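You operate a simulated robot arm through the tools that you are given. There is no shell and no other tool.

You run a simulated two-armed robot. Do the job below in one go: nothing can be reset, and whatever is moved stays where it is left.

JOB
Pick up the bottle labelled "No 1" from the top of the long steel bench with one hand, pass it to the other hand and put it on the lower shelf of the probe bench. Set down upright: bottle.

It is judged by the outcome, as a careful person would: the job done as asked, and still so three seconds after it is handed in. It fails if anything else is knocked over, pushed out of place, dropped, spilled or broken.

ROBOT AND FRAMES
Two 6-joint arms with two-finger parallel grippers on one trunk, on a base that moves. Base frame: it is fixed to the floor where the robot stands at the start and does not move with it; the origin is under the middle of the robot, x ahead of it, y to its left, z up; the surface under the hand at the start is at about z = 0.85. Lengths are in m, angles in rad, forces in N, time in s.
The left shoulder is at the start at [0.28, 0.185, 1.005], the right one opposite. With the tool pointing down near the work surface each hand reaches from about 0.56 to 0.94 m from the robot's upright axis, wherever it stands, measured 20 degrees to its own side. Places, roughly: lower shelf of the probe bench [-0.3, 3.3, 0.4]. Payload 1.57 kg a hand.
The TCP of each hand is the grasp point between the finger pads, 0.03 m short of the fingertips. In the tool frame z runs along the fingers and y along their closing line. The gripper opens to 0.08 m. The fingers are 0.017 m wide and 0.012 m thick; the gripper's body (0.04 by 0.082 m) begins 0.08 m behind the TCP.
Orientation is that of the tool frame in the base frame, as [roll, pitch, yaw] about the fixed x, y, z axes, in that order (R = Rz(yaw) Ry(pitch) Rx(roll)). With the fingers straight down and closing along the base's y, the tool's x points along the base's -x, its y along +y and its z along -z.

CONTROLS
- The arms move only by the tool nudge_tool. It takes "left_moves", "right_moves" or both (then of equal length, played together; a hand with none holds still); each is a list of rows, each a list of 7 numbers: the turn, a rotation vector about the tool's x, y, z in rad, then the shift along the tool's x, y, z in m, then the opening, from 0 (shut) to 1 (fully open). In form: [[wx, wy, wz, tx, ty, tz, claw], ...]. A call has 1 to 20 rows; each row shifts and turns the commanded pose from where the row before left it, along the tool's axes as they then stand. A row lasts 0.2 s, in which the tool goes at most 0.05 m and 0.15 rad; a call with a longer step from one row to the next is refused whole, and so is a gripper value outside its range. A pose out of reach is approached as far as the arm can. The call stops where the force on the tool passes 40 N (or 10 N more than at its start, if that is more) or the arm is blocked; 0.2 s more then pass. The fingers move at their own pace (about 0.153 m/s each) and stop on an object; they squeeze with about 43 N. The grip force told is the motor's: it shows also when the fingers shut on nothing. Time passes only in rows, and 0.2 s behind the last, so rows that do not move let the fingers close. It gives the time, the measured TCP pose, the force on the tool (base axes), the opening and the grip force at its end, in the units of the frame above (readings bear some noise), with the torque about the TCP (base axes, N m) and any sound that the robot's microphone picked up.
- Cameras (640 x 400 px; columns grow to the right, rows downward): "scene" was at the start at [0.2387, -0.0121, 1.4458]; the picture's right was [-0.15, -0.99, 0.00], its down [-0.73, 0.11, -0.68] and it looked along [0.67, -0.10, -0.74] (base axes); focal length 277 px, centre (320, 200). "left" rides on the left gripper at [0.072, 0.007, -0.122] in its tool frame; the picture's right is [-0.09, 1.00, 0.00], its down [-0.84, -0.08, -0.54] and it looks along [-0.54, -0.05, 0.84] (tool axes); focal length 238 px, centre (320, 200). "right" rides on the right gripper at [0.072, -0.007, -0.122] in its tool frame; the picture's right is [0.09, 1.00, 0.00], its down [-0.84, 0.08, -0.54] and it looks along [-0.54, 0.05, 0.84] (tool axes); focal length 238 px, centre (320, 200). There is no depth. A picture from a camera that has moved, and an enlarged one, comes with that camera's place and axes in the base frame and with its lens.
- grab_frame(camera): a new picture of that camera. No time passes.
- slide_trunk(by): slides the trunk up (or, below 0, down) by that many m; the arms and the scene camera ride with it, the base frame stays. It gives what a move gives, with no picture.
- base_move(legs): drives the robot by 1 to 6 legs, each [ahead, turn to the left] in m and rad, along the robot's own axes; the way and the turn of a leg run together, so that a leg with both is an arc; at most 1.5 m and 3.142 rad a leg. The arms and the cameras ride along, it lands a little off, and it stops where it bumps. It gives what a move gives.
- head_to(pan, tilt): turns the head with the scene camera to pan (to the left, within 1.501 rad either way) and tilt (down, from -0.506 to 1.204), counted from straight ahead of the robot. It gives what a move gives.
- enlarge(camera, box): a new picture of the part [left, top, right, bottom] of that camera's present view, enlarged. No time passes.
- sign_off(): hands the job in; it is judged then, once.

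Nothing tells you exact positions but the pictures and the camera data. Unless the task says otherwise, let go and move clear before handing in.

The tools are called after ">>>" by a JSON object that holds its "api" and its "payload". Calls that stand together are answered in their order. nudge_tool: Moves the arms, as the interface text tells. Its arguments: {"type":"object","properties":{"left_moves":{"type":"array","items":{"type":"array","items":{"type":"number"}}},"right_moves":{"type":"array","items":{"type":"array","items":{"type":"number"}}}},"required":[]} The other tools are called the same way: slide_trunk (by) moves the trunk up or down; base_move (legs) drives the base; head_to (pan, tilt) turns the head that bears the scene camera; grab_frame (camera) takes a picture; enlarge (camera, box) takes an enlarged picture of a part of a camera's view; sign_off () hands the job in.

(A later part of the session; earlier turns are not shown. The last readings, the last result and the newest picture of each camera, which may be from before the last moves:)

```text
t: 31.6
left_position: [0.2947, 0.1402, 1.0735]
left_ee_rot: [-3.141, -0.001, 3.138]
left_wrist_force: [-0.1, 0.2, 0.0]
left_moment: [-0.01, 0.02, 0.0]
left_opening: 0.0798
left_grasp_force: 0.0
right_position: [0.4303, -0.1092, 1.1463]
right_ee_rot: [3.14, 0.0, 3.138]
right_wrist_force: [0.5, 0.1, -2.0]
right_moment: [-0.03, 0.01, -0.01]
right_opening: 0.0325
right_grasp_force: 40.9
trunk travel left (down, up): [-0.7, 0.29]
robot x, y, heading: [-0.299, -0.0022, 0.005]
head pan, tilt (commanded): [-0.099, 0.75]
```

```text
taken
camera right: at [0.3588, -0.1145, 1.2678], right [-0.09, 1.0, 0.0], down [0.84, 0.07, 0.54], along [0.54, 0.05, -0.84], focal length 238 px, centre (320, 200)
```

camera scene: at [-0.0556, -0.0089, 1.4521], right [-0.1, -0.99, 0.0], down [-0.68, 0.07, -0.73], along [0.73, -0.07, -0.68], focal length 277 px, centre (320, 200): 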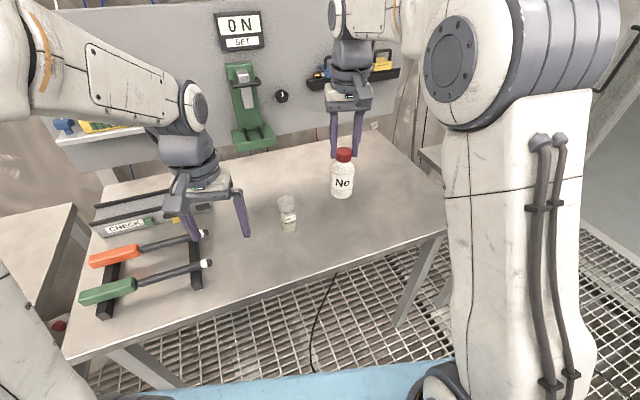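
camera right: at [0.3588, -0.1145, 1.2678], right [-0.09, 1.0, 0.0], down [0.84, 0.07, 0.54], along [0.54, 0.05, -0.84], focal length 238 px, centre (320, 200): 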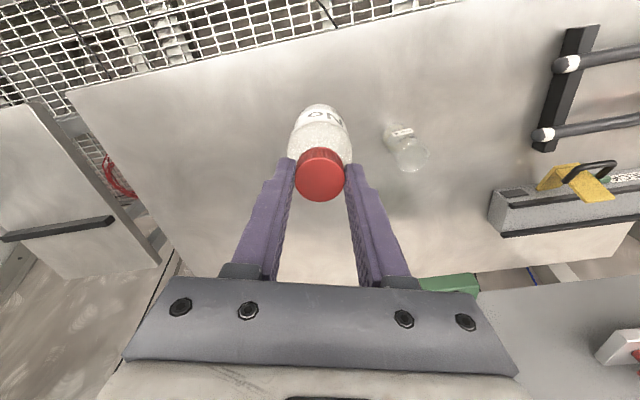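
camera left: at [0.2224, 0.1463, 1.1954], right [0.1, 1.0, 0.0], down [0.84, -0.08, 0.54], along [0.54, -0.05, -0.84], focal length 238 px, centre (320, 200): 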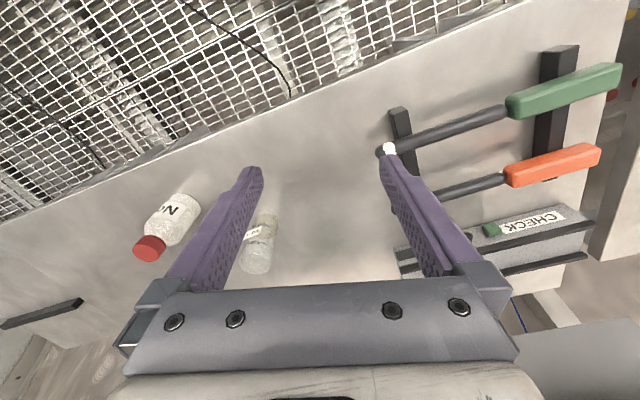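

The bottle hangs upright in the right hand. Next I bring the left hand forward and pitch it so its fingers point forward and about 35° downward, well to the left of the bottle, for taking the body from the robot's side.

>>> {"api": "nudge_tool", "payload": {"left_moves": [[0, 0, 0, -0.038, 0, 0, 1], [0, 0, 0, -0.038, 0, 0, 1], [0, 0, 0, -0.038, 0, 0, 1], [0, 0, 0, -0.038, 0, 0, 1], [0, 0, 0, -0.038, 0, 0, 1], [0, -0.137, 0, 0, 0, 0, 1], [0, -0.137, 0, 0, 0, 0, 1], [0, -0.137, 0, 0, 0, 0, 1], [0, -0.137, 0, 0, 0, 0, 1], [0, -0.137, 0, 0, 0, 0, 1], [0, -0.137, 0, 0, 0, 0, 1], [0, -0.138, 0, 0, 0, 0, 1]]}}

>>> {"api": "grab_frame", "payload": {"camera": "scene"}}

```text
t: 34.2
left_position: [0.4848, 0.1531, 1.0725]
left_ee_rot: [3.082, 0.774, 3.137]
left_wrist_force: [0.2, 0.2, 0.4]
left_moment: [-0.01, 0.0, -0.01]
left_opening: 0.08
left_grasp_force: 0.0
left hand out of reach, approached as far as the arm can: row 11, 12
right_position: [0.431, -0.1094, 1.1453]
right_ee_rot: [-3.141, 0.001, 3.138]
right_wrist_force: [-0.2, 0.1, -1.9]
right_moment: [-0.02, 0.01, -0.02]
right_opening: 0.0327
right_grasp_force: 41.3
trunk travel left (down, up): [-0.7, 0.29]
robot x, y, heading: [-0.2987, 0.0006, -0.0]
head pan, tilt (commanded): [-0.099, 0.75]
```

```text
taken
camera scene: at [-0.0555, -0.0089, 1.4521], right [-0.1, -0.99, 0.0], down [-0.68, 0.07, -0.73], along [0.73, -0.07, -0.68], focal length 277 px, centre (320, 200)
```

scene: 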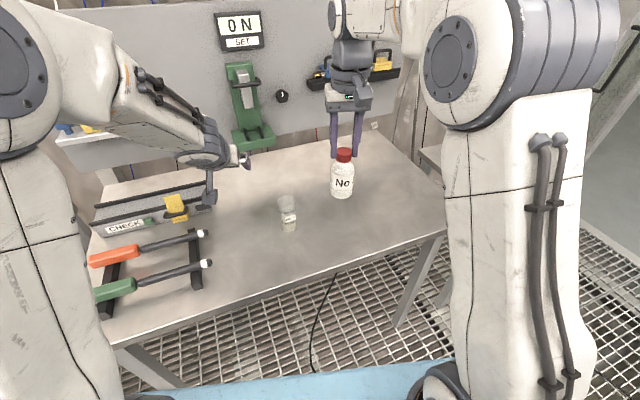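

The left hand stopped at about 45° down, at a reach limit. I'll try extending it further forward, where the wrist has more freedom, and see whether it gets the wanted pitch.

>>> {"api": "nudge_tool", "payload": {"left_moves": [[0, 0, 0, -0.0172, 0, 0.0246, 1], [0, 0, 0, -0.0172, 0, 0.0246, 1], [0, 0, 0, 0, 0, 0, 1]]}}

>>> {"api": "grab_frame", "payload": {"camera": "left"}}

>>> {"api": "grab_frame", "payload": {"camera": "scene"}}

```text
t: 35.0
left_position: [0.5457, 0.1567, 1.0609]
left_ee_rot: [3.082, 0.772, 3.14]
left_wrist_force: [1.1, -0.2, 0.2]
left_moment: [-0.02, -0.01, -0.02]
left_opening: 0.08
left_grasp_force: 0.0
right_position: [0.4301, -0.109, 1.1451]
right_ee_rot: [-3.141, 0.0, 3.139]
right_wrist_force: [0.9, -0.5, -2.3]
right_moment: [0.0, 0.02, 0.01]
right_opening: 0.0324
right_grasp_force: 40.6
trunk travel left (down, up): [-0.7, 0.29]
robot x, y, heading: [-0.2973, -0.0021, -0.007]
head pan, tilt (commanded): [-0.099, 0.75]
```

```text
taken
camera left: at [0.4079, 0.1563, 1.0984], right [0.03, 0.99, 0.11], down [0.22, -0.11, 0.97], along [0.97, 0.0, -0.23], focal length 238 px, centre (320, 200)
```

left: 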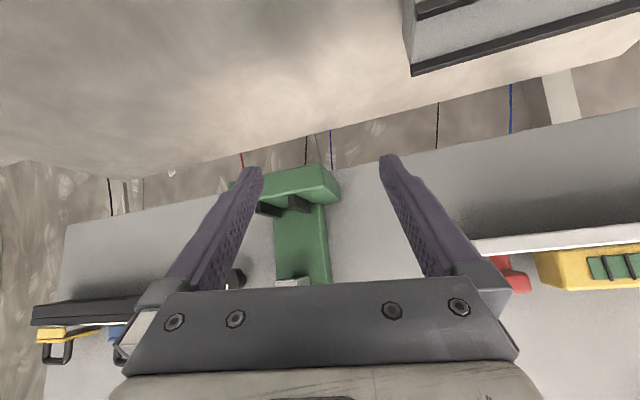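

```text
taken
camera scene: at [-0.0553, -0.0089, 1.452], right [-0.1, -0.99, 0.0], down [-0.68, 0.07, -0.73], along [0.73, -0.07, -0.68], focal length 277 px, centre (320, 200)
```

scene: 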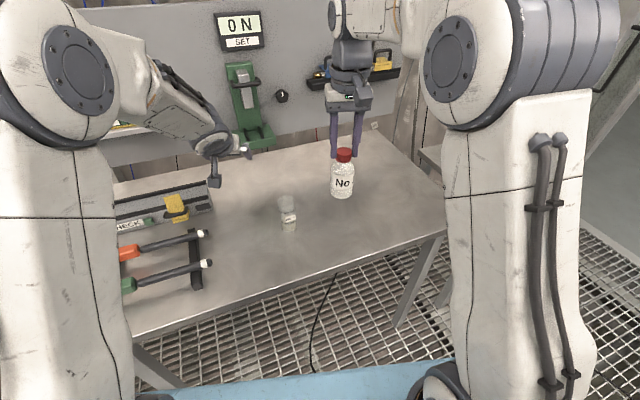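

Forward reach is fine. I'll straighten the small roll and try to pitch further from here.

>>> {"api": "nudge_tool", "payload": {"left_moves": [[0.06, 0, 0, 0, 0, 0, 1], [0, -0.1, 0, 0, 0, 0, 1], [0, -0.08, 0, 0, 0, 0, 1], [0, 0, 0, 0, 0, 0, 1]]}}

```text
t: 36.0
left_position: [0.5407, 0.1349, 1.0573]
left_ee_rot: [-3.056, 0.849, -3.14]
left_wrist_force: [1.1, 0.2, 0.0]
left_moment: [0.02, 0.0, -0.03]
left_opening: 0.0802
left_grasp_force: 0.1
left hand out of reach, approached as far as the arm can: row 2, 3
right_position: [0.4318, -0.1087, 1.1463]
right_ee_rot: [-3.14, 0.001, 3.138]
right_wrist_force: [-0.5, 0.1, -1.5]
right_moment: [0.01, 0.05, 0.0]
right_opening: 0.0324
right_grasp_force: 40.2
trunk travel left (down, up): [-0.7, 0.29]
robot x, y, heading: [-0.298, -0.0012, 0.003]
head pan, tilt (commanded): [-0.099, 0.75]
```

The left hand nears a wrist singularity around 45° pitch, so I'll take the bottle with it at about 50° below horizontal instead. For clearance between the hands, I'll raise the bottle and turn the right hand half around so that its camera faces away from the left hand; the left returns to a clean pitch.

>>> {"api": "nudge_tool", "payload": {"left_moves": [[-0.086, 0, 0, 0, 0, 0, 1], [0, 0.14, 0, 0, 0, 0, 1], [0, 0, 0, 0, 0, 0, 1], [0, 0, 0, 0, 0, 0, 1], [0, 0, 0, 0, 0, 0, 1], [0, 0, 0, 0, 0, 0, 1]], "right_moves": [[0, 0, 0, 0, 0, -0.025, 0], [0, 0, 0, 0, 0, -0.03, 0], [0, 0, 0, 0, 0, -0.03, 0], [0, 0, 0, 0, 0, -0.03, 0], [0, 0, 0, 0, 0, -0.03, 0], [0, 0, 0, 0, 0, 0, 0]]}}

>>> {"api": "nudge_tool", "payload": {"right_moves": [[0, 0, 0.12, 0, 0, 0, 0], [0, 0, 0.15, 0, 0, 0, 0], [0, 0, 0.15, 0, 0, 0, 0], [0, 0, 0.15, 0, 0, 0, 0], [0, 0, 0.15, 0, 0, 0, 0], [0, 0, 0.15, 0, 0, 0, 0], [0, 0, 0.15, 0, 0, 0, 0], [0, 0, 0.15, 0, 0, 0, 0], [0, 0, 0.15, 0, 0, 0, 0], [0, 0, 0.15, 0, 0, 0, 0]]}}

>>> {"api": "grab_frame", "payload": {"camera": "scene"}}

```text
t: 37.4
left_position: [0.5455, 0.133, 1.0637]
left_ee_rot: [-3.075, 0.839, -3.134]
left_wrist_force: [-0.6, -0.1, 0.3]
left_moment: [0.01, 0.01, 0.02]
left_opening: 0.08
left_grasp_force: 0.1
left hand out of reach, approached as far as the arm can: row 1, 2
right_position: [0.4305, -0.1121, 1.2905]
right_ee_rot: [3.141, -0.002, 3.137]
right_wrist_force: [0.4, 0.4, -2.8]
right_moment: [0.01, -0.01, -0.02]
right_opening: 0.0322
right_grasp_force: 40.5
trunk travel left (down, up): [-0.7, 0.29]
robot x, y, heading: [-0.2976, 0.0005, -0.005]
head pan, tilt (commanded): [-0.099, 0.75]
```

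```text
t: 39.6
left_position: [0.5466, 0.1318, 1.0616]
left_ee_rot: [-3.075, 0.841, -3.135]
left_wrist_force: [0.5, -0.1, 0.1]
left_moment: [0.0, -0.07, 0.04]
left_opening: 0.0801
left_grasp_force: 0.1
right_position: [0.4313, -0.1109, 1.2918]
right_ee_rot: [-3.14, 0.0, 1.665]
right_wrist_force: [0.4, 0.4, -2.6]
right_moment: [0.03, 0.01, 0.01]
right_opening: 0.0325
right_grasp_force: 41.4
trunk travel left (down, up): [-0.7, 0.29]
robot x, y, heading: [-0.2922, -0.003, -0.001]
head pan, tilt (commanded): [-0.099, 0.75]
```

```text
taken
camera scene: at [-0.0555, -0.0089, 1.4521], right [-0.1, -0.99, 0.0], down [-0.68, 0.07, -0.73], along [0.73, -0.07, -0.68], focal length 277 px, centre (320, 200)
```

scene: 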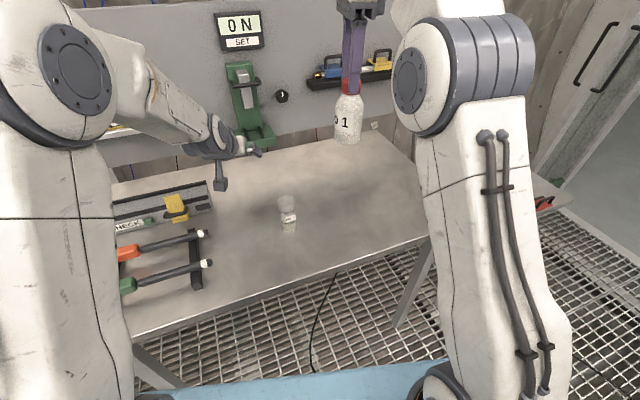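

The label now shows "1" clearly, so it is "No 1". The left hand seems stuck near its limit; I'll ease it back by small steps to a freer pose.

>>> {"api": "nudge_tool", "payload": {"left_moves": [[0, 0.05, 0, 0, 0, 0, 1], [0, 0.05, 0, 0, 0, 0, 1], [0, 0.05, 0, 0, 0, 0, 1], [0, 0, 0, 0, 0, 0, 1]]}}

```text
t: 40.6
left_position: [0.5472, 0.1327, 1.0632]
left_ee_rot: [-3.082, 0.689, 3.132]
left_wrist_force: [0.9, 1.3, 0.3]
left_moment: [-0.01, 0.0, 0.01]
left_opening: 0.08
left_grasp_force: 0.1
right_position: [0.4316, -0.1117, 1.2917]
right_ee_rot: [3.141, 0.001, 1.67]
right_wrist_force: [0.1, 0.0, -2.3]
right_moment: [0.01, -0.01, -0.01]
right_opening: 0.0321
right_grasp_force: 41.0
trunk travel left (down, up): [-0.7, 0.29]
robot x, y, heading: [-0.2969, 0.0005, -0.002]
head pan, tilt (commanded): [-0.099, 0.75]
```

The left hand is free again at pitch 0.69. I fix its roll and finish turning the right hand.

>>> {"api": "nudge_tool", "payload": {"left_moves": [[-0.06, 0, 0, 0, 0, 0, 1], [0, 0, 0, 0, 0, 0, 1], [0, 0, 0, 0, 0, 0, 1], [0, 0, 0, 0, 0, 0, 1], [0, 0, 0, 0, 0, 0, 1], [0, 0, 0, 0, 0, 0, 1], [0, 0, 0, 0, 0, 0, 1], [0, 0, 0, 0, 0, 0, 1], [0, 0, 0, 0, 0, 0, 1], [0, 0, 0, 0, 0, 0, 1], [0, 0, 0, 0, 0, 0, 1], [0, 0, 0, 0, 0, 0, 1]], "right_moves": [[0, 0, 0.15, 0, 0, 0, 0], [0, 0, 0.15, 0, 0, 0, 0], [0, 0, 0.15, 0, 0, 0, 0], [0, 0, 0.15, 0, 0, 0, 0], [0, 0, 0.15, 0, 0, 0, 0], [0, 0, 0.15, 0, 0, 0, 0], [0, 0, 0.15, 0, 0, 0, 0], [0, 0, 0.15, 0, 0, 0, 0], [0, 0, 0.15, 0, 0, 0, 0], [0, 0, 0.15, 0, 0, 0, 0], [0, 0, 0.15, 0, 0, 0, 0], [0, 0, 0.018, 0, 0, 0, 0]]}}

>>> {"api": "grab_frame", "payload": {"camera": "scene"}}

>>> {"api": "grab_frame", "payload": {"camera": "right"}}

>>> {"api": "grab_frame", "payload": {"camera": "left"}}

```text
t: 43.2
left_position: [0.5469, 0.1315, 1.0632]
left_ee_rot: [3.141, 0.69, 3.134]
left_wrist_force: [-0.1, -0.2, 0.8]
left_moment: [0.0, 0.01, 0.02]
left_opening: 0.0801
left_grasp_force: 0.1
right_position: [0.4302, -0.2409, 1.2899]
right_ee_rot: [3.141, -0.001, 0.01]
right_wrist_force: [0.1, 0.0, -2.1]
right_moment: [-0.02, -0.03, 0.0]
right_opening: 0.0322
right_grasp_force: 40.2
right hand out of reach, approached as far as the arm can: row 10, 11, 12
trunk travel left (down, up): [-0.7, 0.29]
robot x, y, heading: [-0.3006, 0.0012, -0.004]
head pan, tilt (commanded): [-0.099, 0.75]
```

```text
taken
camera scene: at [-0.0556, -0.009, 1.4521], right [-0.1, -0.99, 0.0], down [-0.68, 0.07, -0.73], along [0.73, -0.07, -0.68], focal length 277 px, centre (320, 200)
```

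scene: 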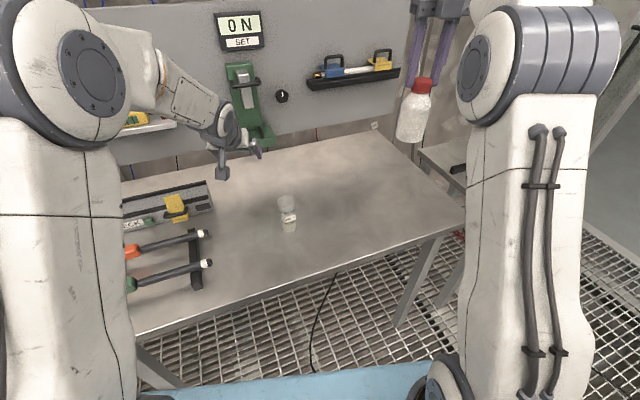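

```text
taken
camera right: at [0.5021, -0.2329, 1.4111], right [0.1, -0.99, 0.0], down [-0.84, -0.08, 0.54], along [-0.54, -0.05, -0.84], focal length 238 px, centre (320, 200)
```

right: 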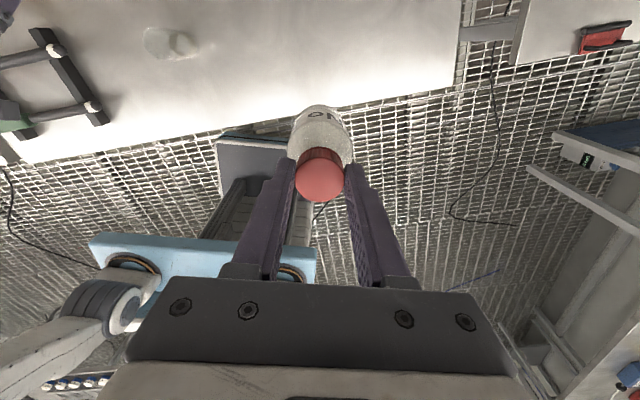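

```text
taken
camera left: at [0.4132, 0.1386, 1.1112], right [0.08, 1.0, 0.06], down [0.3, -0.08, 0.95], along [0.95, -0.06, -0.31], focal length 238 px, centre (320, 200)
```

left: 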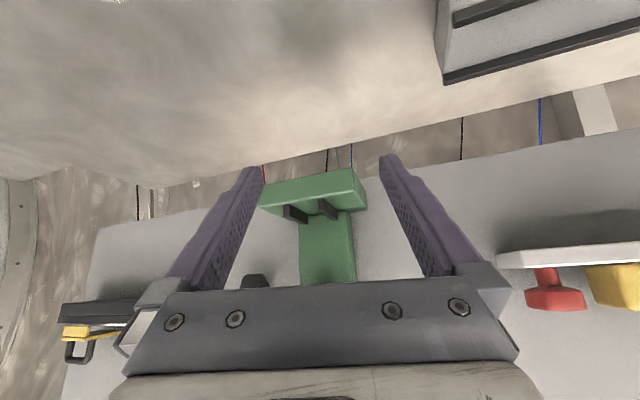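

The right wrist ran into its turning limit and swung the bottle to y = -0.24; it still holds it well. I'll turn back a bit to where it is comfortable and bring the bottle low over the free right part of the bench for the handover.

>>> {"api": "nudge_tool", "payload": {"right_moves": [[0, 0, -0.13, 0, 0, 0, 0], [0, 0, -0.13, 0, 0, 0, 0], [0, 0, -0.13, 0, 0, 0, 0], [0, 0, 0, 0.0166, -0.0193, 0.02, 0], [0, 0, 0, 0.0166, -0.0193, 0.02, 0], [0, 0, 0, 0.0166, -0.0193, 0.02, 0], [0, 0, 0, 0.0166, -0.0193, 0.02, 0], [0, 0, 0, 0.0166, -0.0193, 0.02, 0], [0, 0, 0, 0, 0, 0.025, 0], [0, 0, 0, 0, 0, 0.025, 0], [0, 0, 0, 0, 0, 0.025, 0], [0, 0, 0, 0, 0, 0.025, 0], [0, 0, 0, 0, 0, 0, 0]]}}

>>> {"api": "grab_frame", "payload": {"camera": "scene"}}

>>> {"api": "grab_frame", "payload": {"camera": "right"}}

```text
t: 46.0
left_position: [0.5474, 0.1317, 1.0624]
left_ee_rot: [3.141, 0.689, 3.133]
left_wrist_force: [0.3, -0.4, 0.3]
left_moment: [-0.03, -0.02, 0.0]
left_opening: 0.0801
left_grasp_force: 0.0
right_position: [0.4709, -0.1199, 1.0898]
right_ee_rot: [-3.141, -0.001, 0.391]
right_wrist_force: [0.2, 0.9, -1.7]
right_moment: [0.04, 0.0, 0.02]
right_opening: 0.0323
right_grasp_force: 40.9
trunk travel left (down, up): [-0.7, 0.29]
robot x, y, heading: [-0.2996, -0.0022, -0.0]
head pan, tilt (commanded): [-0.099, 0.75]
```

```text
taken
camera scene: at [-0.0554, -0.0089, 1.452], right [-0.1, -0.99, 0.0], down [-0.68, 0.07, -0.73], along [0.73, -0.07, -0.68], focal length 277 px, centre (320, 200)
```

scene: 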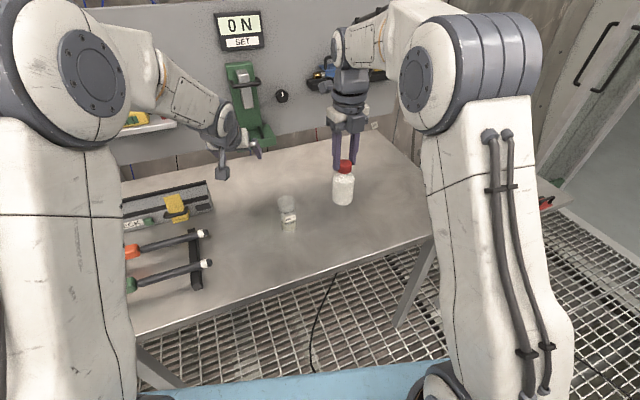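

```text
taken
camera right: at [0.5352, -0.0852, 1.2109], right [0.47, -0.89, 0.0], down [-0.74, -0.39, 0.54], along [-0.48, -0.25, -0.84], focal length 238 px, centre (320, 200)
```

right: 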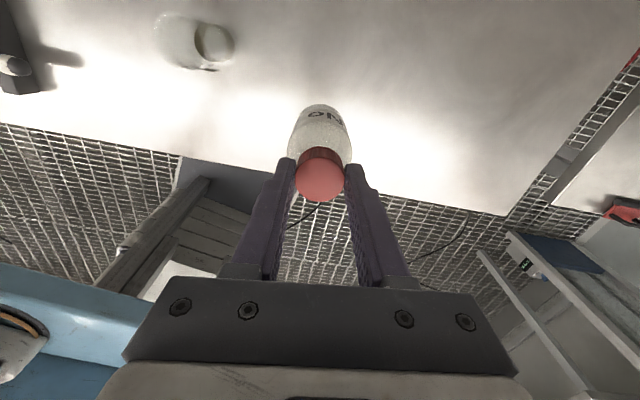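

The bottle hangs at [0.471, -0.120], base at about z = 0.963. Now the left hand retreats and slides across to stand right behind the bottle.

>>> {"api": "nudge_tool", "payload": {"left_moves": [[0, 0, 0, 0.0288, 0, -0.0238, 1], [0, 0, 0, 0.0288, 0, -0.0238, 1], [0, 0, 0, 0.0288, 0, -0.0238, 1], [0, 0, 0, 0.0288, 0, -0.0238, 1], [0, 0, 0, 0.0288, 0, -0.0238, 1], [0, 0, 0, 0, -0.042, 0, 1], [0, 0, 0, 0, -0.042, 0, 1], [0, 0, 0, 0, -0.042, 0, 1], [0, 0, 0, 0, -0.042, 0, 1], [0, 0, 0, 0, -0.042, 0, 1], [0, 0, 0, 0, 0, 0, 1]]}}

>>> {"api": "grab_frame", "payload": {"camera": "scene"}}

>>> {"api": "grab_frame", "payload": {"camera": "left"}}

```text
t: 48.4
left_position: [0.3572, -0.077, 1.0637]
left_ee_rot: [3.139, 0.69, 3.134]
left_wrist_force: [-0.2, -0.8, -0.2]
left_moment: [-0.01, -0.03, -0.03]
left_opening: 0.0801
left_grasp_force: 0.1
right_position: [0.4712, -0.1194, 1.0907]
right_ee_rot: [3.14, -0.001, 0.393]
right_wrist_force: [-0.7, -0.7, -1.8]
right_moment: [-0.01, -0.03, -0.01]
right_opening: 0.0323
right_grasp_force: 40.2
trunk travel left (down, up): [-0.7, 0.29]
robot x, y, heading: [-0.3009, -0.0, -0.007]
head pan, tilt (commanded): [-0.099, 0.75]
```

```text
taken
camera scene: at [-0.0555, -0.0092, 1.4521], right [-0.1, -0.99, 0.0], down [-0.68, 0.07, -0.73], along [0.73, -0.07, -0.68], focal length 277 px, centre (320, 200)
```

scene: 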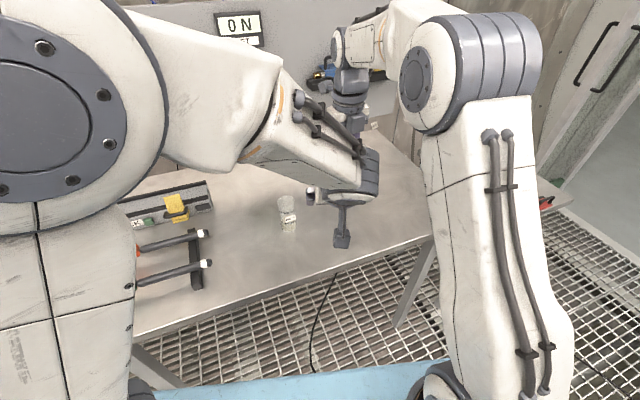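

```text
taken
camera left: at [0.2242, -0.0709, 1.1122], right [0.08, 1.0, 0.06], down [0.3, -0.08, 0.95], along [0.95, -0.06, -0.31], focal length 238 px, centre (320, 200)
```

left: 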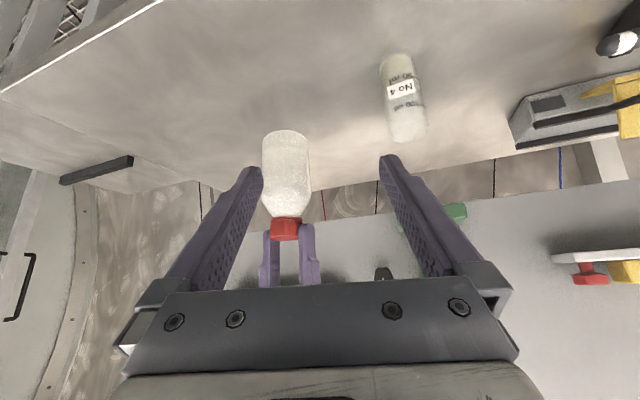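

The bottle is in view of the left hand's camera. I shift the last 4 cm sideways and lower to body height, then check alignment.

>>> {"api": "nudge_tool", "payload": {"left_moves": [[0, 0, 0, 0, -0.043, 0, 1], [0, 0, 0, 0.016, 0, 0.0193, 1], [0, 0, 0, 0.016, 0, 0.0193, 1], [0, 0, 0, 0, 0, 0, 1]]}}

>>> {"api": "grab_frame", "payload": {"camera": "left"}}

>>> {"api": "grab_frame", "payload": {"camera": "scene"}}

>>> {"api": "grab_frame", "payload": {"camera": "right"}}

```text
t: 49.4
left_position: [0.3592, -0.1195, 1.0124]
left_ee_rot: [-3.141, 0.688, 3.134]
left_wrist_force: [0.5, -0.2, 0.5]
left_moment: [0.01, 0.02, 0.03]
left_opening: 0.08
left_grasp_force: 0.0
right_position: [0.4721, -0.1199, 1.0896]
right_ee_rot: [-3.141, -0.001, 0.393]
right_wrist_force: [0.5, 0.1, -2.3]
right_moment: [0.02, 0.0, -0.03]
right_opening: 0.0326
right_grasp_force: 41.1
trunk travel left (down, up): [-0.7, 0.29]
robot x, y, heading: [-0.2988, 0.0011, -0.003]
head pan, tilt (commanded): [-0.099, 0.75]
```

```text
taken
camera left: at [0.2248, -0.1125, 1.061], right [0.08, 1.0, 0.06], down [0.3, -0.08, 0.95], along [0.95, -0.06, -0.31], focal length 238 px, centre (320, 200)
```

left: 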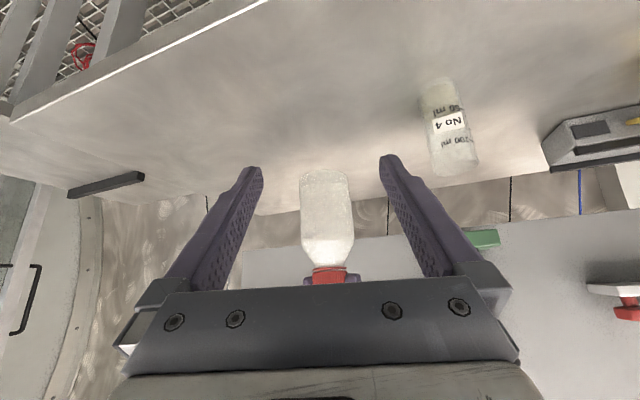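

```text
taken
camera scene: at [-0.0554, -0.009, 1.452], right [-0.1, -0.99, 0.0], down [-0.68, 0.07, -0.73], along [0.73, -0.07, -0.68], focal length 277 px, centre (320, 200)
```

scene: 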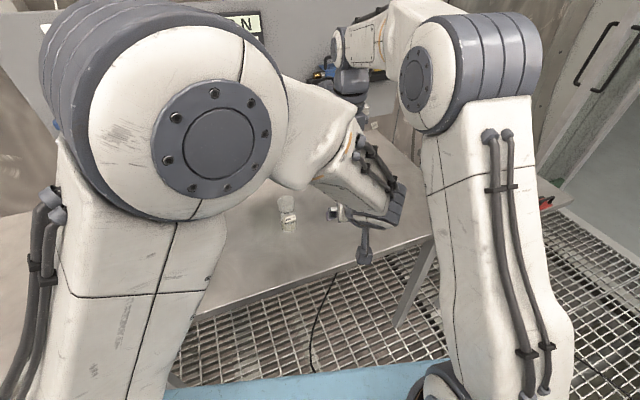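

```text
taken
camera right: at [0.5352, -0.0853, 1.2113], right [0.47, -0.89, 0.0], down [-0.74, -0.39, 0.54], along [-0.48, -0.25, -0.84], focal length 238 px, centre (320, 200)
```

right: 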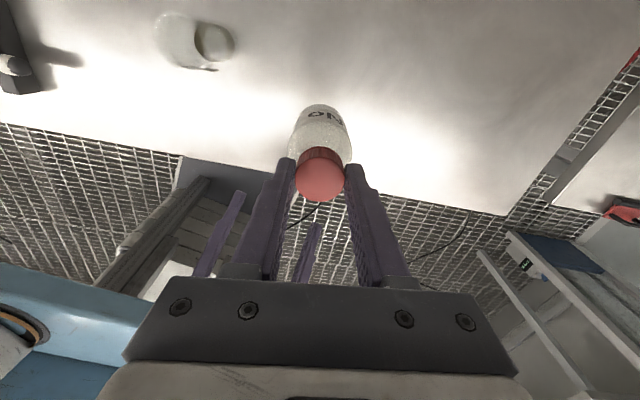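

Alignment is good: the bottle is centred between the left fingers. I advance the left hand forward around the body, still open.

>>> {"api": "nudge_tool", "payload": {"left_moves": [[0, 0, 0, -0.0204, 0, 0.0169, 1], [0, 0, 0, -0.0204, 0, 0.0169, 1], [0, 0, 0, -0.0204, 0, 0.0169, 1], [0, 0, 0, -0.0204, 0, 0.0169, 1], [0, 0, 0, 0, 0, 0, 1]]}}

>>> {"api": "grab_frame", "payload": {"camera": "left"}}

>>> {"api": "grab_frame", "payload": {"camera": "right"}}

>>> {"api": "grab_frame", "payload": {"camera": "scene"}}

```text
t: 50.6
left_position: [0.4634, -0.119, 1.0143]
left_ee_rot: [3.14, 0.689, 3.135]
left_wrist_force: [-0.2, -0.4, 0.3]
left_moment: [0.01, -0.03, -0.01]
left_opening: 0.0804
left_grasp_force: 0.1
right_position: [0.4708, -0.1197, 1.0891]
right_ee_rot: [3.141, 0.001, 0.392]
right_wrist_force: [0.0, -0.2, -1.8]
right_moment: [0.02, 0.04, -0.01]
right_opening: 0.0326
right_grasp_force: 40.5
trunk travel left (down, up): [-0.7, 0.29]
robot x, y, heading: [-0.2986, 0.0046, 0.001]
head pan, tilt (commanded): [-0.099, 0.75]
```

```text
taken
camera left: at [0.33, -0.1129, 1.0629], right [0.08, 1.0, 0.06], down [0.3, -0.08, 0.95], along [0.95, -0.06, -0.31], focal length 238 px, centre (320, 200)
```

left: 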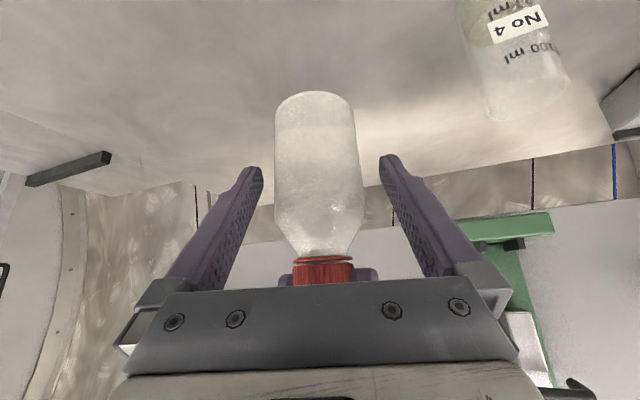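

```text
taken
camera right: at [0.5352, -0.0853, 1.2113], right [0.47, -0.89, 0.0], down [-0.74, -0.39, 0.54], along [-0.48, -0.25, -0.84], focal length 238 px, centre (320, 200)
```

right: 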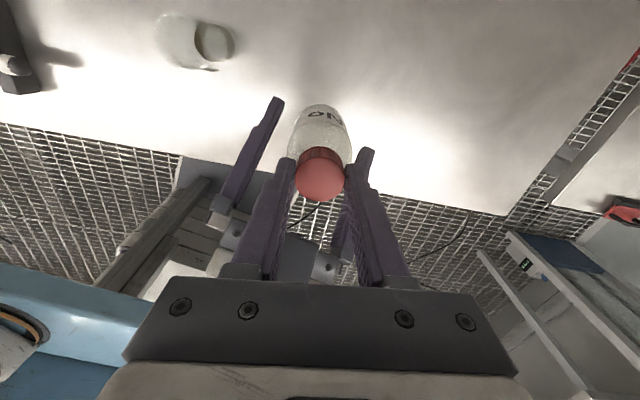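

```text
taken
camera scene: at [-0.0554, -0.009, 1.452], right [-0.1, -0.99, 0.0], down [-0.68, 0.07, -0.73], along [0.73, -0.07, -0.68], focal length 277 px, centre (320, 200)
```

scene: 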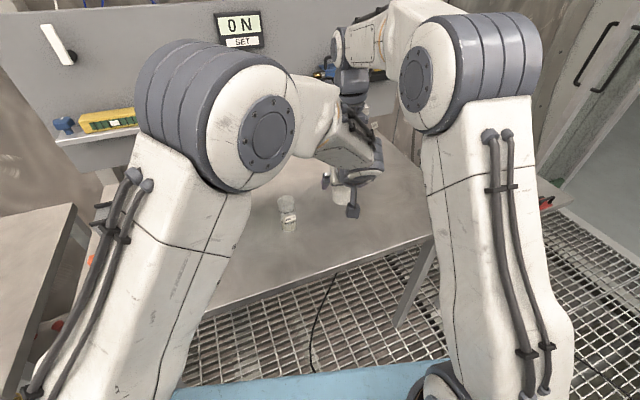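

The left fingers straddle the body on both sides with the hands well clear of each other. I close the left hand on the body.

>>> {"api": "nudge_tool", "payload": {"left_moves": [[0, 0, 0, 0, 0, 0, 0.75], [0, 0, 0, 0, 0, 0, 0.6], [0, 0, 0, 0, 0, 0, 0], [0, 0, 0, 0, 0, 0, 0], [0, 0, 0, 0, 0, 0, 0]]}}

>>> {"api": "grab_frame", "payload": {"camera": "left"}}

```text
t: 51.8
left_position: [0.4629, -0.119, 1.0148]
left_ee_rot: [-3.141, 0.69, 3.135]
left_wrist_force: [2.2, -7.0, -1.7]
left_moment: [-0.08, 0.12, -0.09]
left_opening: 0.0528
left_grasp_force: 43.5
right_position: [0.4707, -0.1179, 1.0905]
right_ee_rot: [-3.139, 0.0, 0.394]
right_wrist_force: [-2.5, 6.3, 0.9]
right_moment: [0.55, 0.13, 0.07]
right_opening: 0.0325
right_grasp_force: 40.7
trunk travel left (down, up): [-0.7, 0.29]
robot x, y, heading: [-0.2977, 0.0017, -0.002]
head pan, tilt (commanded): [-0.099, 0.75]
```

```text
taken
camera left: at [0.3295, -0.1132, 1.0631], right [0.08, 1.0, 0.06], down [0.3, -0.08, 0.95], along [0.95, -0.06, -0.3], focal length 238 px, centre (320, 200)
```

left: 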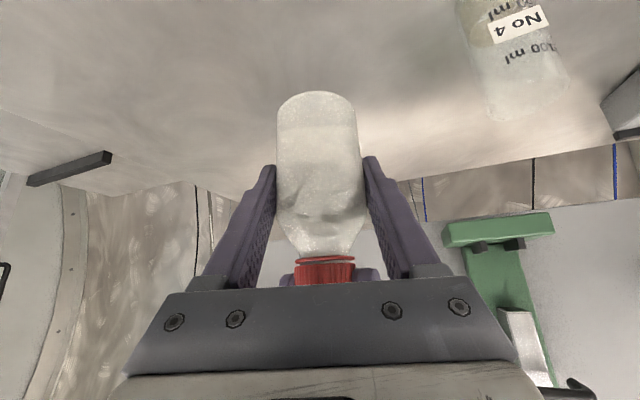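

The left hand holds the body (52.8 mm, 43.5 N). I ease the small side load, then open the right hand moderately.

>>> {"api": "nudge_tool", "payload": {"left_moves": [[0, 0, 0, 0, -0.001, 0, 0], [0, 0, 0, 0, 0, 0, 0], [0, 0, 0, 0, 0, 0, 0], [0, 0, 0, 0, 0, 0, 0]], "right_moves": [[0, 0, 0, 0, 0, 0, 0], [0, 0, 0, 0, 0, 0, 0.5], [0, 0, 0, 0, 0, 0, 0.7], [0, 0, 0, 0, 0, 0, 0.7]]}}

>>> {"api": "grab_frame", "payload": {"camera": "right"}}

>>> {"api": "grab_frame", "payload": {"camera": "left"}}

```text
t: 52.8
left_position: [0.4631, -0.1199, 1.0135]
left_ee_rot: [3.138, 0.689, 3.136]
left_wrist_force: [0.1, 0.7, -0.7]
left_moment: [-0.03, -0.02, 0.0]
left_opening: 0.0528
left_grasp_force: 43.0
right_position: [0.4706, -0.1198, 1.0902]
right_ee_rot: [-3.141, -0.001, 0.392]
right_wrist_force: [0.6, -0.6, -0.2]
right_moment: [-0.02, 0.03, 0.01]
right_opening: 0.056
right_grasp_force: 0.0
trunk travel left (down, up): [-0.7, 0.29]
robot x, y, heading: [-0.2983, -0.0019, -0.003]
head pan, tilt (commanded): [-0.099, 0.75]
```

```text
taken
camera right: at [0.5351, -0.0853, 1.2114], right [0.47, -0.89, 0.0], down [-0.74, -0.39, 0.54], along [-0.48, -0.25, -0.84], focal length 238 px, centre (320, 200)
```

right: 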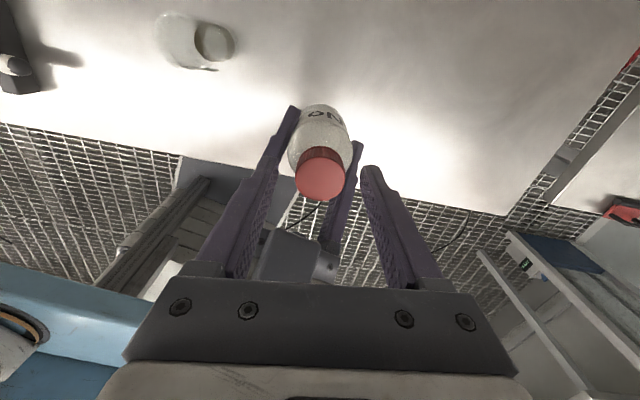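

```text
taken
camera left: at [0.3299, -0.1144, 1.0622], right [0.08, 1.0, 0.06], down [0.3, -0.08, 0.95], along [0.95, -0.06, -0.31], focal length 238 px, centre (320, 200)
```

left: 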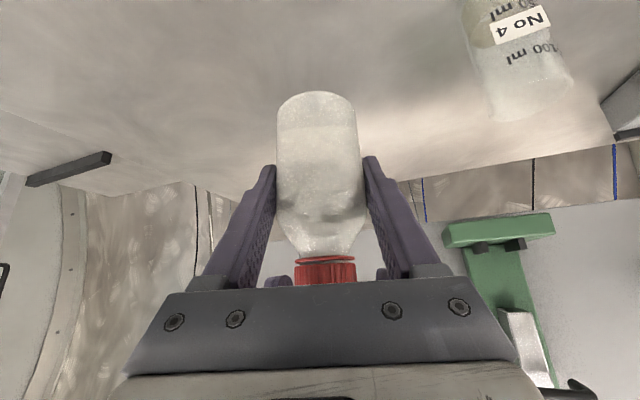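

The left hand alone holds the bottle. I lift the right hand straight up off the cap and take it away to the right.

>>> {"api": "nudge_tool", "payload": {"right_moves": [[0, 0, 0, 0, 0, -0.015, 0.7], [0, 0, 0, 0, 0, -0.025, 0.7], [0, 0, 0, 0, 0, -0.03, 0.7], [0, 0, 0, 0, 0, -0.03, 0.7], [0, 0, 0, 0, 0, -0.03, 0.7], [0, 0, 0, -0.0358, 0.0213, 0, 0.7], [0, 0, 0, -0.0358, 0.0213, 0, 0.7], [0, 0, 0, -0.0358, 0.0213, 0, 0.7], [0, 0, 0, -0.0358, 0.0213, 0, 0.7], [0, 0, 0, -0.0358, 0.0213, 0, 0.7]]}}

>>> {"api": "grab_frame", "payload": {"camera": "left"}}

>>> {"api": "grab_frame", "payload": {"camera": "right"}}

>>> {"api": "grab_frame", "payload": {"camera": "scene"}}

```text
t: 55.0
left_position: [0.4641, -0.1208, 1.0136]
left_ee_rot: [3.141, 0.69, 3.135]
left_wrist_force: [-0.7, 0.6, -0.1]
left_moment: [0.0, 0.03, -0.01]
left_opening: 0.0527
left_grasp_force: 42.7
right_position: [0.3426, -0.2848, 1.2195]
right_ee_rot: [-3.141, -0.001, 0.391]
right_wrist_force: [0.4, 0.1, -0.2]
right_moment: [-0.01, 0.0, 0.0]
right_opening: 0.056
right_grasp_force: 0.0
trunk travel left (down, up): [-0.7, 0.29]
robot x, y, heading: [-0.296, 0.0038, -0.001]
head pan, tilt (commanded): [-0.099, 0.75]
```

```text
taken
camera left: at [0.33, -0.1142, 1.0622], right [0.08, 1.0, 0.06], down [0.3, -0.08, 0.95], along [0.95, -0.06, -0.31], focal length 238 px, centre (320, 200)
```

left: 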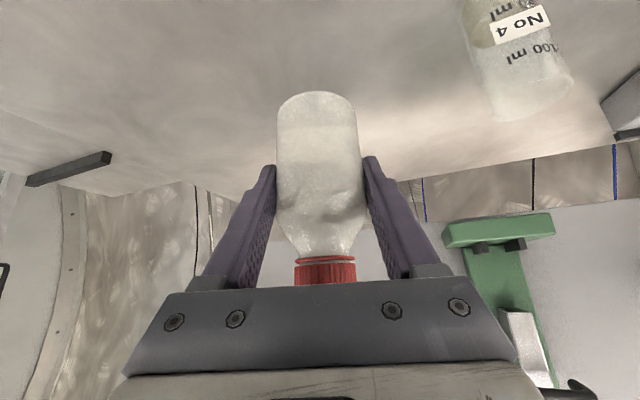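

```text
taken
camera right: at [0.4075, -0.2506, 1.3406], right [0.47, -0.88, 0.0], down [-0.74, -0.39, 0.54], along [-0.48, -0.25, -0.84], focal length 238 px, centre (320, 200)
```

right: 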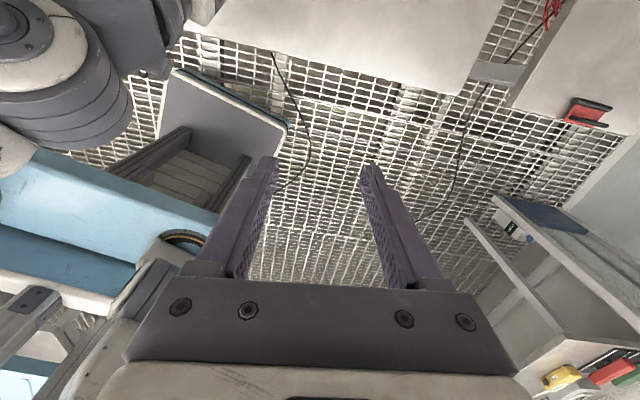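

```text
taken
camera scene: at [-0.0553, -0.0088, 1.452], right [-0.1, -0.99, 0.0], down [-0.68, 0.07, -0.73], along [0.73, -0.07, -0.68], focal length 277 px, centre (320, 200)
```

scene: 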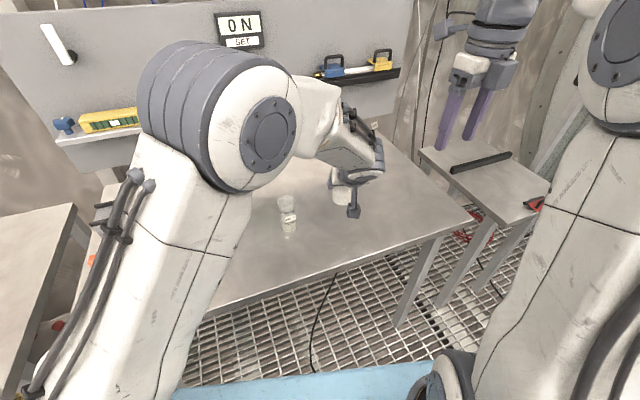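

The left hand holds the bottle firmly and the right is clear. I raise the trunk so everything is high above the benches before driving.

>>> {"api": "slide_trunk", "payload": {"by": 0.25}}

>>> {"api": "nudge_tool", "payload": {"left_moves": [[0, 0, 0, 0, 0.03, 0, 0], [0, 0, 0, 0, 0.04, 0, 0], [0, 0, 0, 0, 0.04, 0, 0], [0, 0, 0, 0, 0.04, 0, 0], [0, 0, 0, 0, 0.04, 0, 0], [0, 0, 0, 0, 0.03, 0, 0], [0, 0, 0, 0.0154, 0, -0.0127, 0], [0, 0, 0, 0.0154, 0, -0.0127, 0], [0, 0, 0, 0, 0, 0, 0]]}}

>>> {"api": "grab_frame", "payload": {"camera": "left"}}

>>> {"api": "head_to", "payload": {"pan": 1.5, "tilt": 0.5}}

>>> {"api": "grab_frame", "payload": {"camera": "scene"}}

```text
t: 57.6
left_position: [0.4629, -0.1215, 1.2648]
left_ee_rot: [3.141, 0.688, 3.134]
left_wrist_force: [-0.2, -0.7, -2.5]
left_moment: [0.03, -0.02, 0.06]
left_opening: 0.0526
left_grasp_force: 43.3
right_position: [0.3433, -0.2861, 1.4698]
right_ee_rot: [-3.141, 0.001, 0.393]
right_wrist_force: [0.4, -0.1, -0.8]
right_moment: [-0.03, -0.02, -0.02]
right_opening: 0.0561
right_grasp_force: 0.0
trunk travel left (down, up): [-0.95, 0.04]
robot x, y, heading: [-0.2985, 0.0002, -0.004]
head pan, tilt (commanded): [-0.099, 0.75]
```

```text
t: 59.6
left_position: [0.4238, 0.0984, 1.2629]
left_ee_rot: [3.141, 0.689, 3.134]
left_wrist_force: [0.7, -0.8, -1.5]
left_moment: [0.03, 0.03, 0.01]
left_opening: 0.0526
left_grasp_force: 43.3
right_position: [0.3436, -0.2847, 1.4697]
right_ee_rot: [3.141, 0.001, 0.394]
right_wrist_force: [-0.4, -0.3, -0.2]
right_moment: [-0.01, 0.04, -0.02]
right_opening: 0.0558
right_grasp_force: 0.1
trunk travel left (down, up): [-0.95, 0.04]
robot x, y, heading: [-0.2967, 0.0003, -0.002]
head pan, tilt (commanded): [-0.099, 0.75]
```

```text
taken
camera left: at [0.2907, 0.1057, 1.3118], right [0.08, 1.0, 0.06], down [0.3, -0.08, 0.95], along [0.95, -0.06, -0.3], focal length 238 px, centre (320, 200)
```

left: 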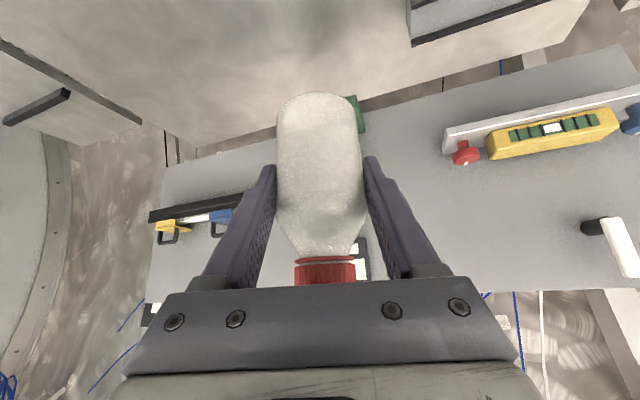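

```text
t: 61.3
left_position: [0.4236, 0.0986, 1.2628]
left_ee_rot: [-3.14, 0.689, 3.135]
left_wrist_force: [-1.0, -0.8, -2.1]
left_moment: [0.04, 0.01, 0.0]
left_opening: 0.0526
left_grasp_force: 42.4
right_position: [0.3431, -0.2851, 1.4694]
right_ee_rot: [-3.14, 0.0, 0.392]
right_wrist_force: [0.0, -0.4, -0.3]
right_moment: [-0.01, -0.02, 0.0]
right_opening: 0.0562
right_grasp_force: 0.0
trunk travel left (down, up): [-0.95, 0.04]
robot x, y, heading: [-0.2962, 0.0025, -0.005]
head pan, tilt (commanded): [1.499, 0.499]
```

```text
taken
camera scene: at [-0.1312, 0.0902, 1.724], right [1.0, -0.07, 0.0], down [-0.04, -0.48, -0.88], along [0.07, 0.88, -0.48], focal length 277 px, centre (320, 200)
```

scene: 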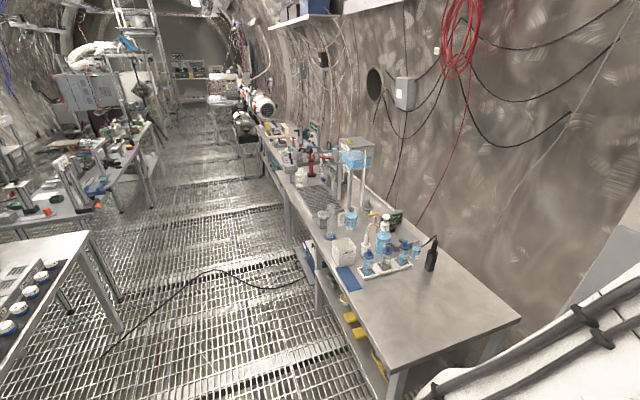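

I have a clear picture of the aisle: bench fronts on the right lie along a line at heading about 1.856, opposite tables about 1.15 m away, and the robot is in the middle. I turn left in place with the hands high.

>>> {"api": "base_move", "payload": {"legs": [[0, 0.9]]}}

>>> {"api": "head_to", "payload": {"pan": 0.9, "tilt": 0.6}}

>>> {"api": "grab_frame", "payload": {"camera": "scene"}}

```text
t: 64.0
left_position: [0.0802, 0.6229, 1.263]
left_ee_rot: [3.14, 0.69, -2.26]
left_wrist_force: [-0.7, 0.0, -1.2]
left_moment: [-0.01, 0.04, 0.03]
left_opening: 0.0523
left_grasp_force: 42.9
right_position: [0.3274, 0.3185, 1.47]
right_ee_rot: [3.141, -0.001, 1.279]
right_wrist_force: [-0.2, -0.8, 0.9]
right_moment: [-0.01, 0.03, -0.03]
right_opening: 0.0559
right_grasp_force: 0.1
trunk travel left (down, up): [-0.95, 0.04]
robot x, y, heading: [-0.2986, -0.0008, 0.886]
head pan, tilt (commanded): [1.499, 0.499]
```

```text
t: 65.0
left_position: [0.0812, 0.6236, 1.2637]
left_ee_rot: [3.141, 0.69, -2.26]
left_wrist_force: [0.2, 0.5, -1.5]
left_moment: [-0.02, 0.01, -0.02]
left_opening: 0.0525
left_grasp_force: 43.4
right_position: [0.328, 0.3181, 1.4699]
right_ee_rot: [3.14, 0.001, 1.278]
right_wrist_force: [-0.1, -0.8, -0.4]
right_moment: [-0.01, 0.01, 0.01]
right_opening: 0.0557
right_grasp_force: 0.1
trunk travel left (down, up): [-0.95, 0.04]
robot x, y, heading: [-0.2978, 0.0004, 0.89]
head pan, tilt (commanded): [0.901, 0.6]
```

```text
taken
camera scene: at [-0.2159, 0.2103, 1.715], right [0.98, 0.22, 0.0], down [0.12, -0.55, -0.83], along [-0.18, 0.81, -0.56], focal length 277 px, centre (320, 200)
```

scene: 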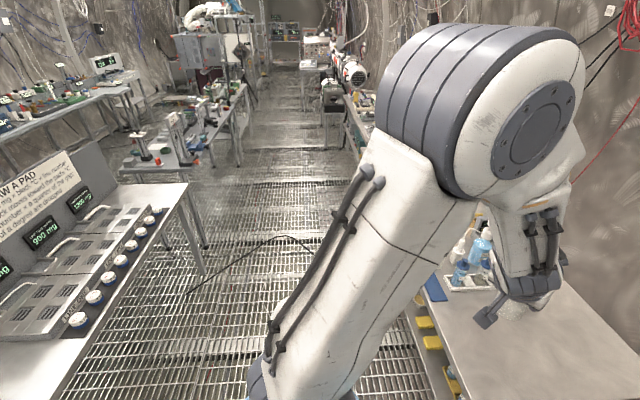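

The swing is clear. I finish turning to face along the aisle.

>>> {"api": "base_move", "payload": {"legs": [[0, 0.968]]}}

>>> {"api": "head_to", "payload": {"pan": 0.0, "tilt": 0.5}}

>>> {"api": "grab_frame", "payload": {"camera": "scene"}}

>>> {"api": "enlarge", "payload": {"camera": "scene", "box": [300, 60, 500, 185]}}

```text
t: 67.8
left_position: [-0.5879, 0.6693, 1.2627]
left_ee_rot: [-3.141, 0.69, -1.306]
left_wrist_force: [-0.3, -0.7, -1.1]
left_moment: [0.04, 0.0, -0.01]
left_opening: 0.0526
left_grasp_force: 43.4
right_position: [-0.1956, 0.6954, 1.4697]
right_ee_rot: [3.142, 0.0, 2.236]
right_wrist_force: [0.2, -0.6, 0.0]
right_moment: [0.02, 0.0, -0.01]
right_opening: 0.0563
right_grasp_force: 0.2
trunk travel left (down, up): [-0.95, 0.04]
robot x, y, heading: [-0.2997, -0.0009, 1.845]
head pan, tilt (commanded): [0.901, 0.6]
```

```text
t: 69.0
left_position: [-0.588, 0.6706, 1.2636]
left_ee_rot: [3.141, 0.689, -1.306]
left_wrist_force: [-0.6, -0.2, -2.3]
left_moment: [-0.01, -0.02, 0.04]
left_opening: 0.0527
left_grasp_force: 42.8
right_position: [-0.1962, 0.6956, 1.4703]
right_ee_rot: [-3.14, 0.0, 2.236]
right_wrist_force: [0.2, -0.1, -0.1]
right_moment: [0.01, 0.02, 0.01]
right_opening: 0.0562
right_grasp_force: 0.0
trunk travel left (down, up): [-0.95, 0.04]
robot x, y, heading: [-0.2988, 0.0025, 1.846]
head pan, tilt (commanded): [0.0, 0.499]
```

```text
taken
camera scene: at [-0.366, 0.2417, 1.724], right [0.96, 0.27, 0.0], down [0.13, -0.46, -0.88], along [-0.24, 0.85, -0.48], focal length 277 px, centre (320, 200)
```

scene: 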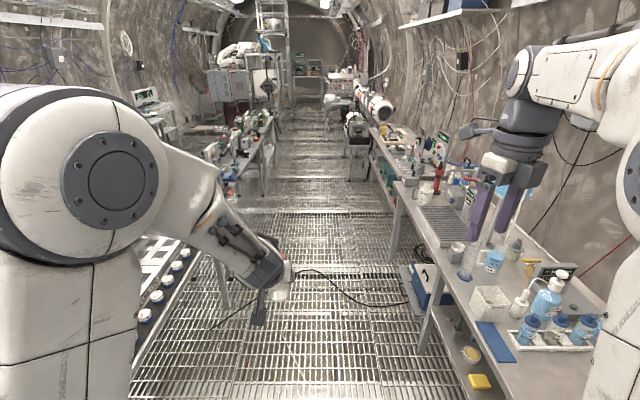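

```text
3.20 times, centred on (400, 122) of scene
camera zoom: at [-0.366, 0.2417, 1.724], right [0.96, 0.27, 0.0], down [0.13, -0.46, -0.88], along [-0.24, 0.85, -0.48], focal length 886 px, centre (64, 448)
```

zoom: 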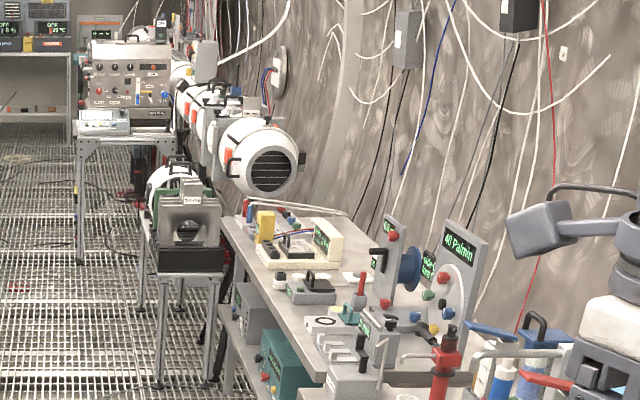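

The aisle ahead is clear; the probe bench is the second bench on the right (with the teal and grey boxes on its lower shelf). I drive 1.4 m along the aisle.

>>> {"api": "base_move", "payload": {"legs": [[1.4, 0.01]]}}

>>> {"api": "head_to", "payload": {"pan": -0.6, "tilt": 0.6}}

>>> {"api": "grab_frame", "payload": {"camera": "scene"}}

>>> {"api": "head_to", "payload": {"pan": 0.1, "tilt": 0.6}}

>>> {"api": "grab_frame", "payload": {"camera": "scene"}}

```text
t: 75.9
left_position: [-0.9907, 1.9864, 1.2632]
left_ee_rot: [-3.141, 0.689, -1.283]
left_wrist_force: [-0.8, 1.0, -1.7]
left_moment: [0.01, 0.0, -0.01]
left_opening: 0.0523
left_grasp_force: 42.6
right_position: [-0.5991, 2.0205, 1.4696]
right_ee_rot: [-3.141, 0.0, 2.258]
right_wrist_force: [-0.1, -0.2, -0.4]
right_moment: [0.05, -0.04, -0.01]
right_opening: 0.0559
right_grasp_force: 0.1
trunk travel left (down, up): [-0.95, 0.04]
robot x, y, heading: [-0.6847, 1.319, 1.869]
head pan, tilt (commanded): [0.0, 0.499]
```

```text
t: 76.9
left_position: [-0.9903, 1.9862, 1.2632]
left_ee_rot: [3.141, 0.689, -1.283]
left_wrist_force: [-0.3, 0.1, -2.1]
left_moment: [0.02, -0.01, -0.02]
left_opening: 0.0523
left_grasp_force: 42.6
right_position: [-0.6, 2.0207, 1.4699]
right_ee_rot: [3.14, 0.0, 2.258]
right_wrist_force: [1.2, 0.3, -0.4]
right_moment: [0.02, 0.02, 0.0]
right_opening: 0.0562
right_grasp_force: 0.1
trunk travel left (down, up): [-0.95, 0.04]
robot x, y, heading: [-0.6817, 1.3284, 1.866]
head pan, tilt (commanded): [-0.6, 0.6]
```

```text
taken
camera scene: at [-0.7053, 1.5602, 1.715], right [0.95, -0.3, 0.0], down [-0.17, -0.54, -0.83], along [0.25, 0.79, -0.56], focal length 277 px, centre (320, 200)
```

scene: 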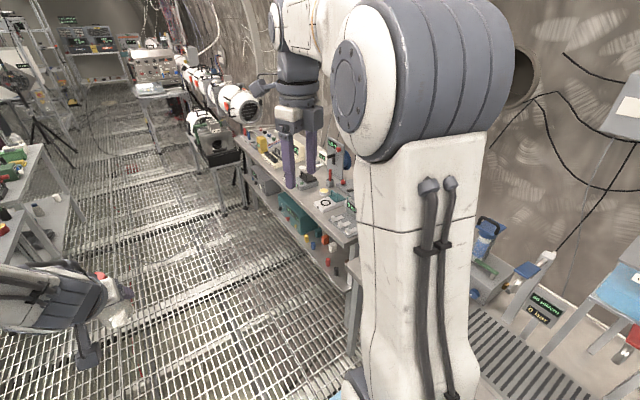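

```text
t: 78.0
left_position: [-0.9897, 1.9865, 1.263]
left_ee_rot: [-3.141, 0.691, -1.283]
left_wrist_force: [-0.1, 0.4, -2.0]
left_moment: [-0.01, 0.02, 0.03]
left_opening: 0.0525
left_grasp_force: 43.1
right_position: [-0.5992, 2.0205, 1.4706]
right_ee_rot: [-3.141, -0.001, 2.258]
right_wrist_force: [0.0, 0.0, -0.5]
right_moment: [0.0, 0.01, 0.0]
right_opening: 0.0559
right_grasp_force: 0.0
trunk travel left (down, up): [-0.95, 0.04]
robot x, y, heading: [-0.6868, 1.3247, 1.869]
head pan, tilt (commanded): [0.099, 0.6]
```

```text
taken
camera scene: at [-0.7657, 1.5575, 1.7149], right [0.92, 0.38, 0.0], down [0.22, -0.52, -0.82], along [-0.32, 0.76, -0.57], focal length 277 px, centre (320, 200)
```

scene: 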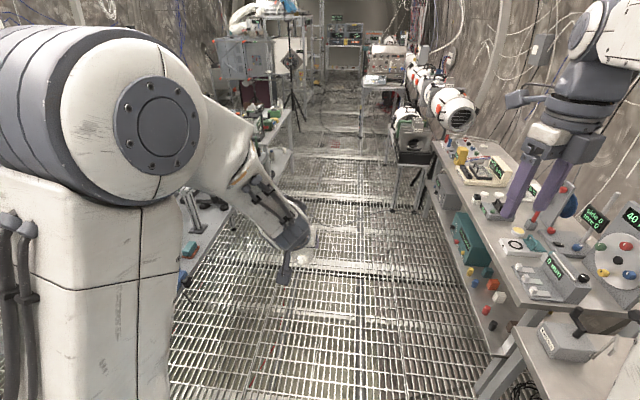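

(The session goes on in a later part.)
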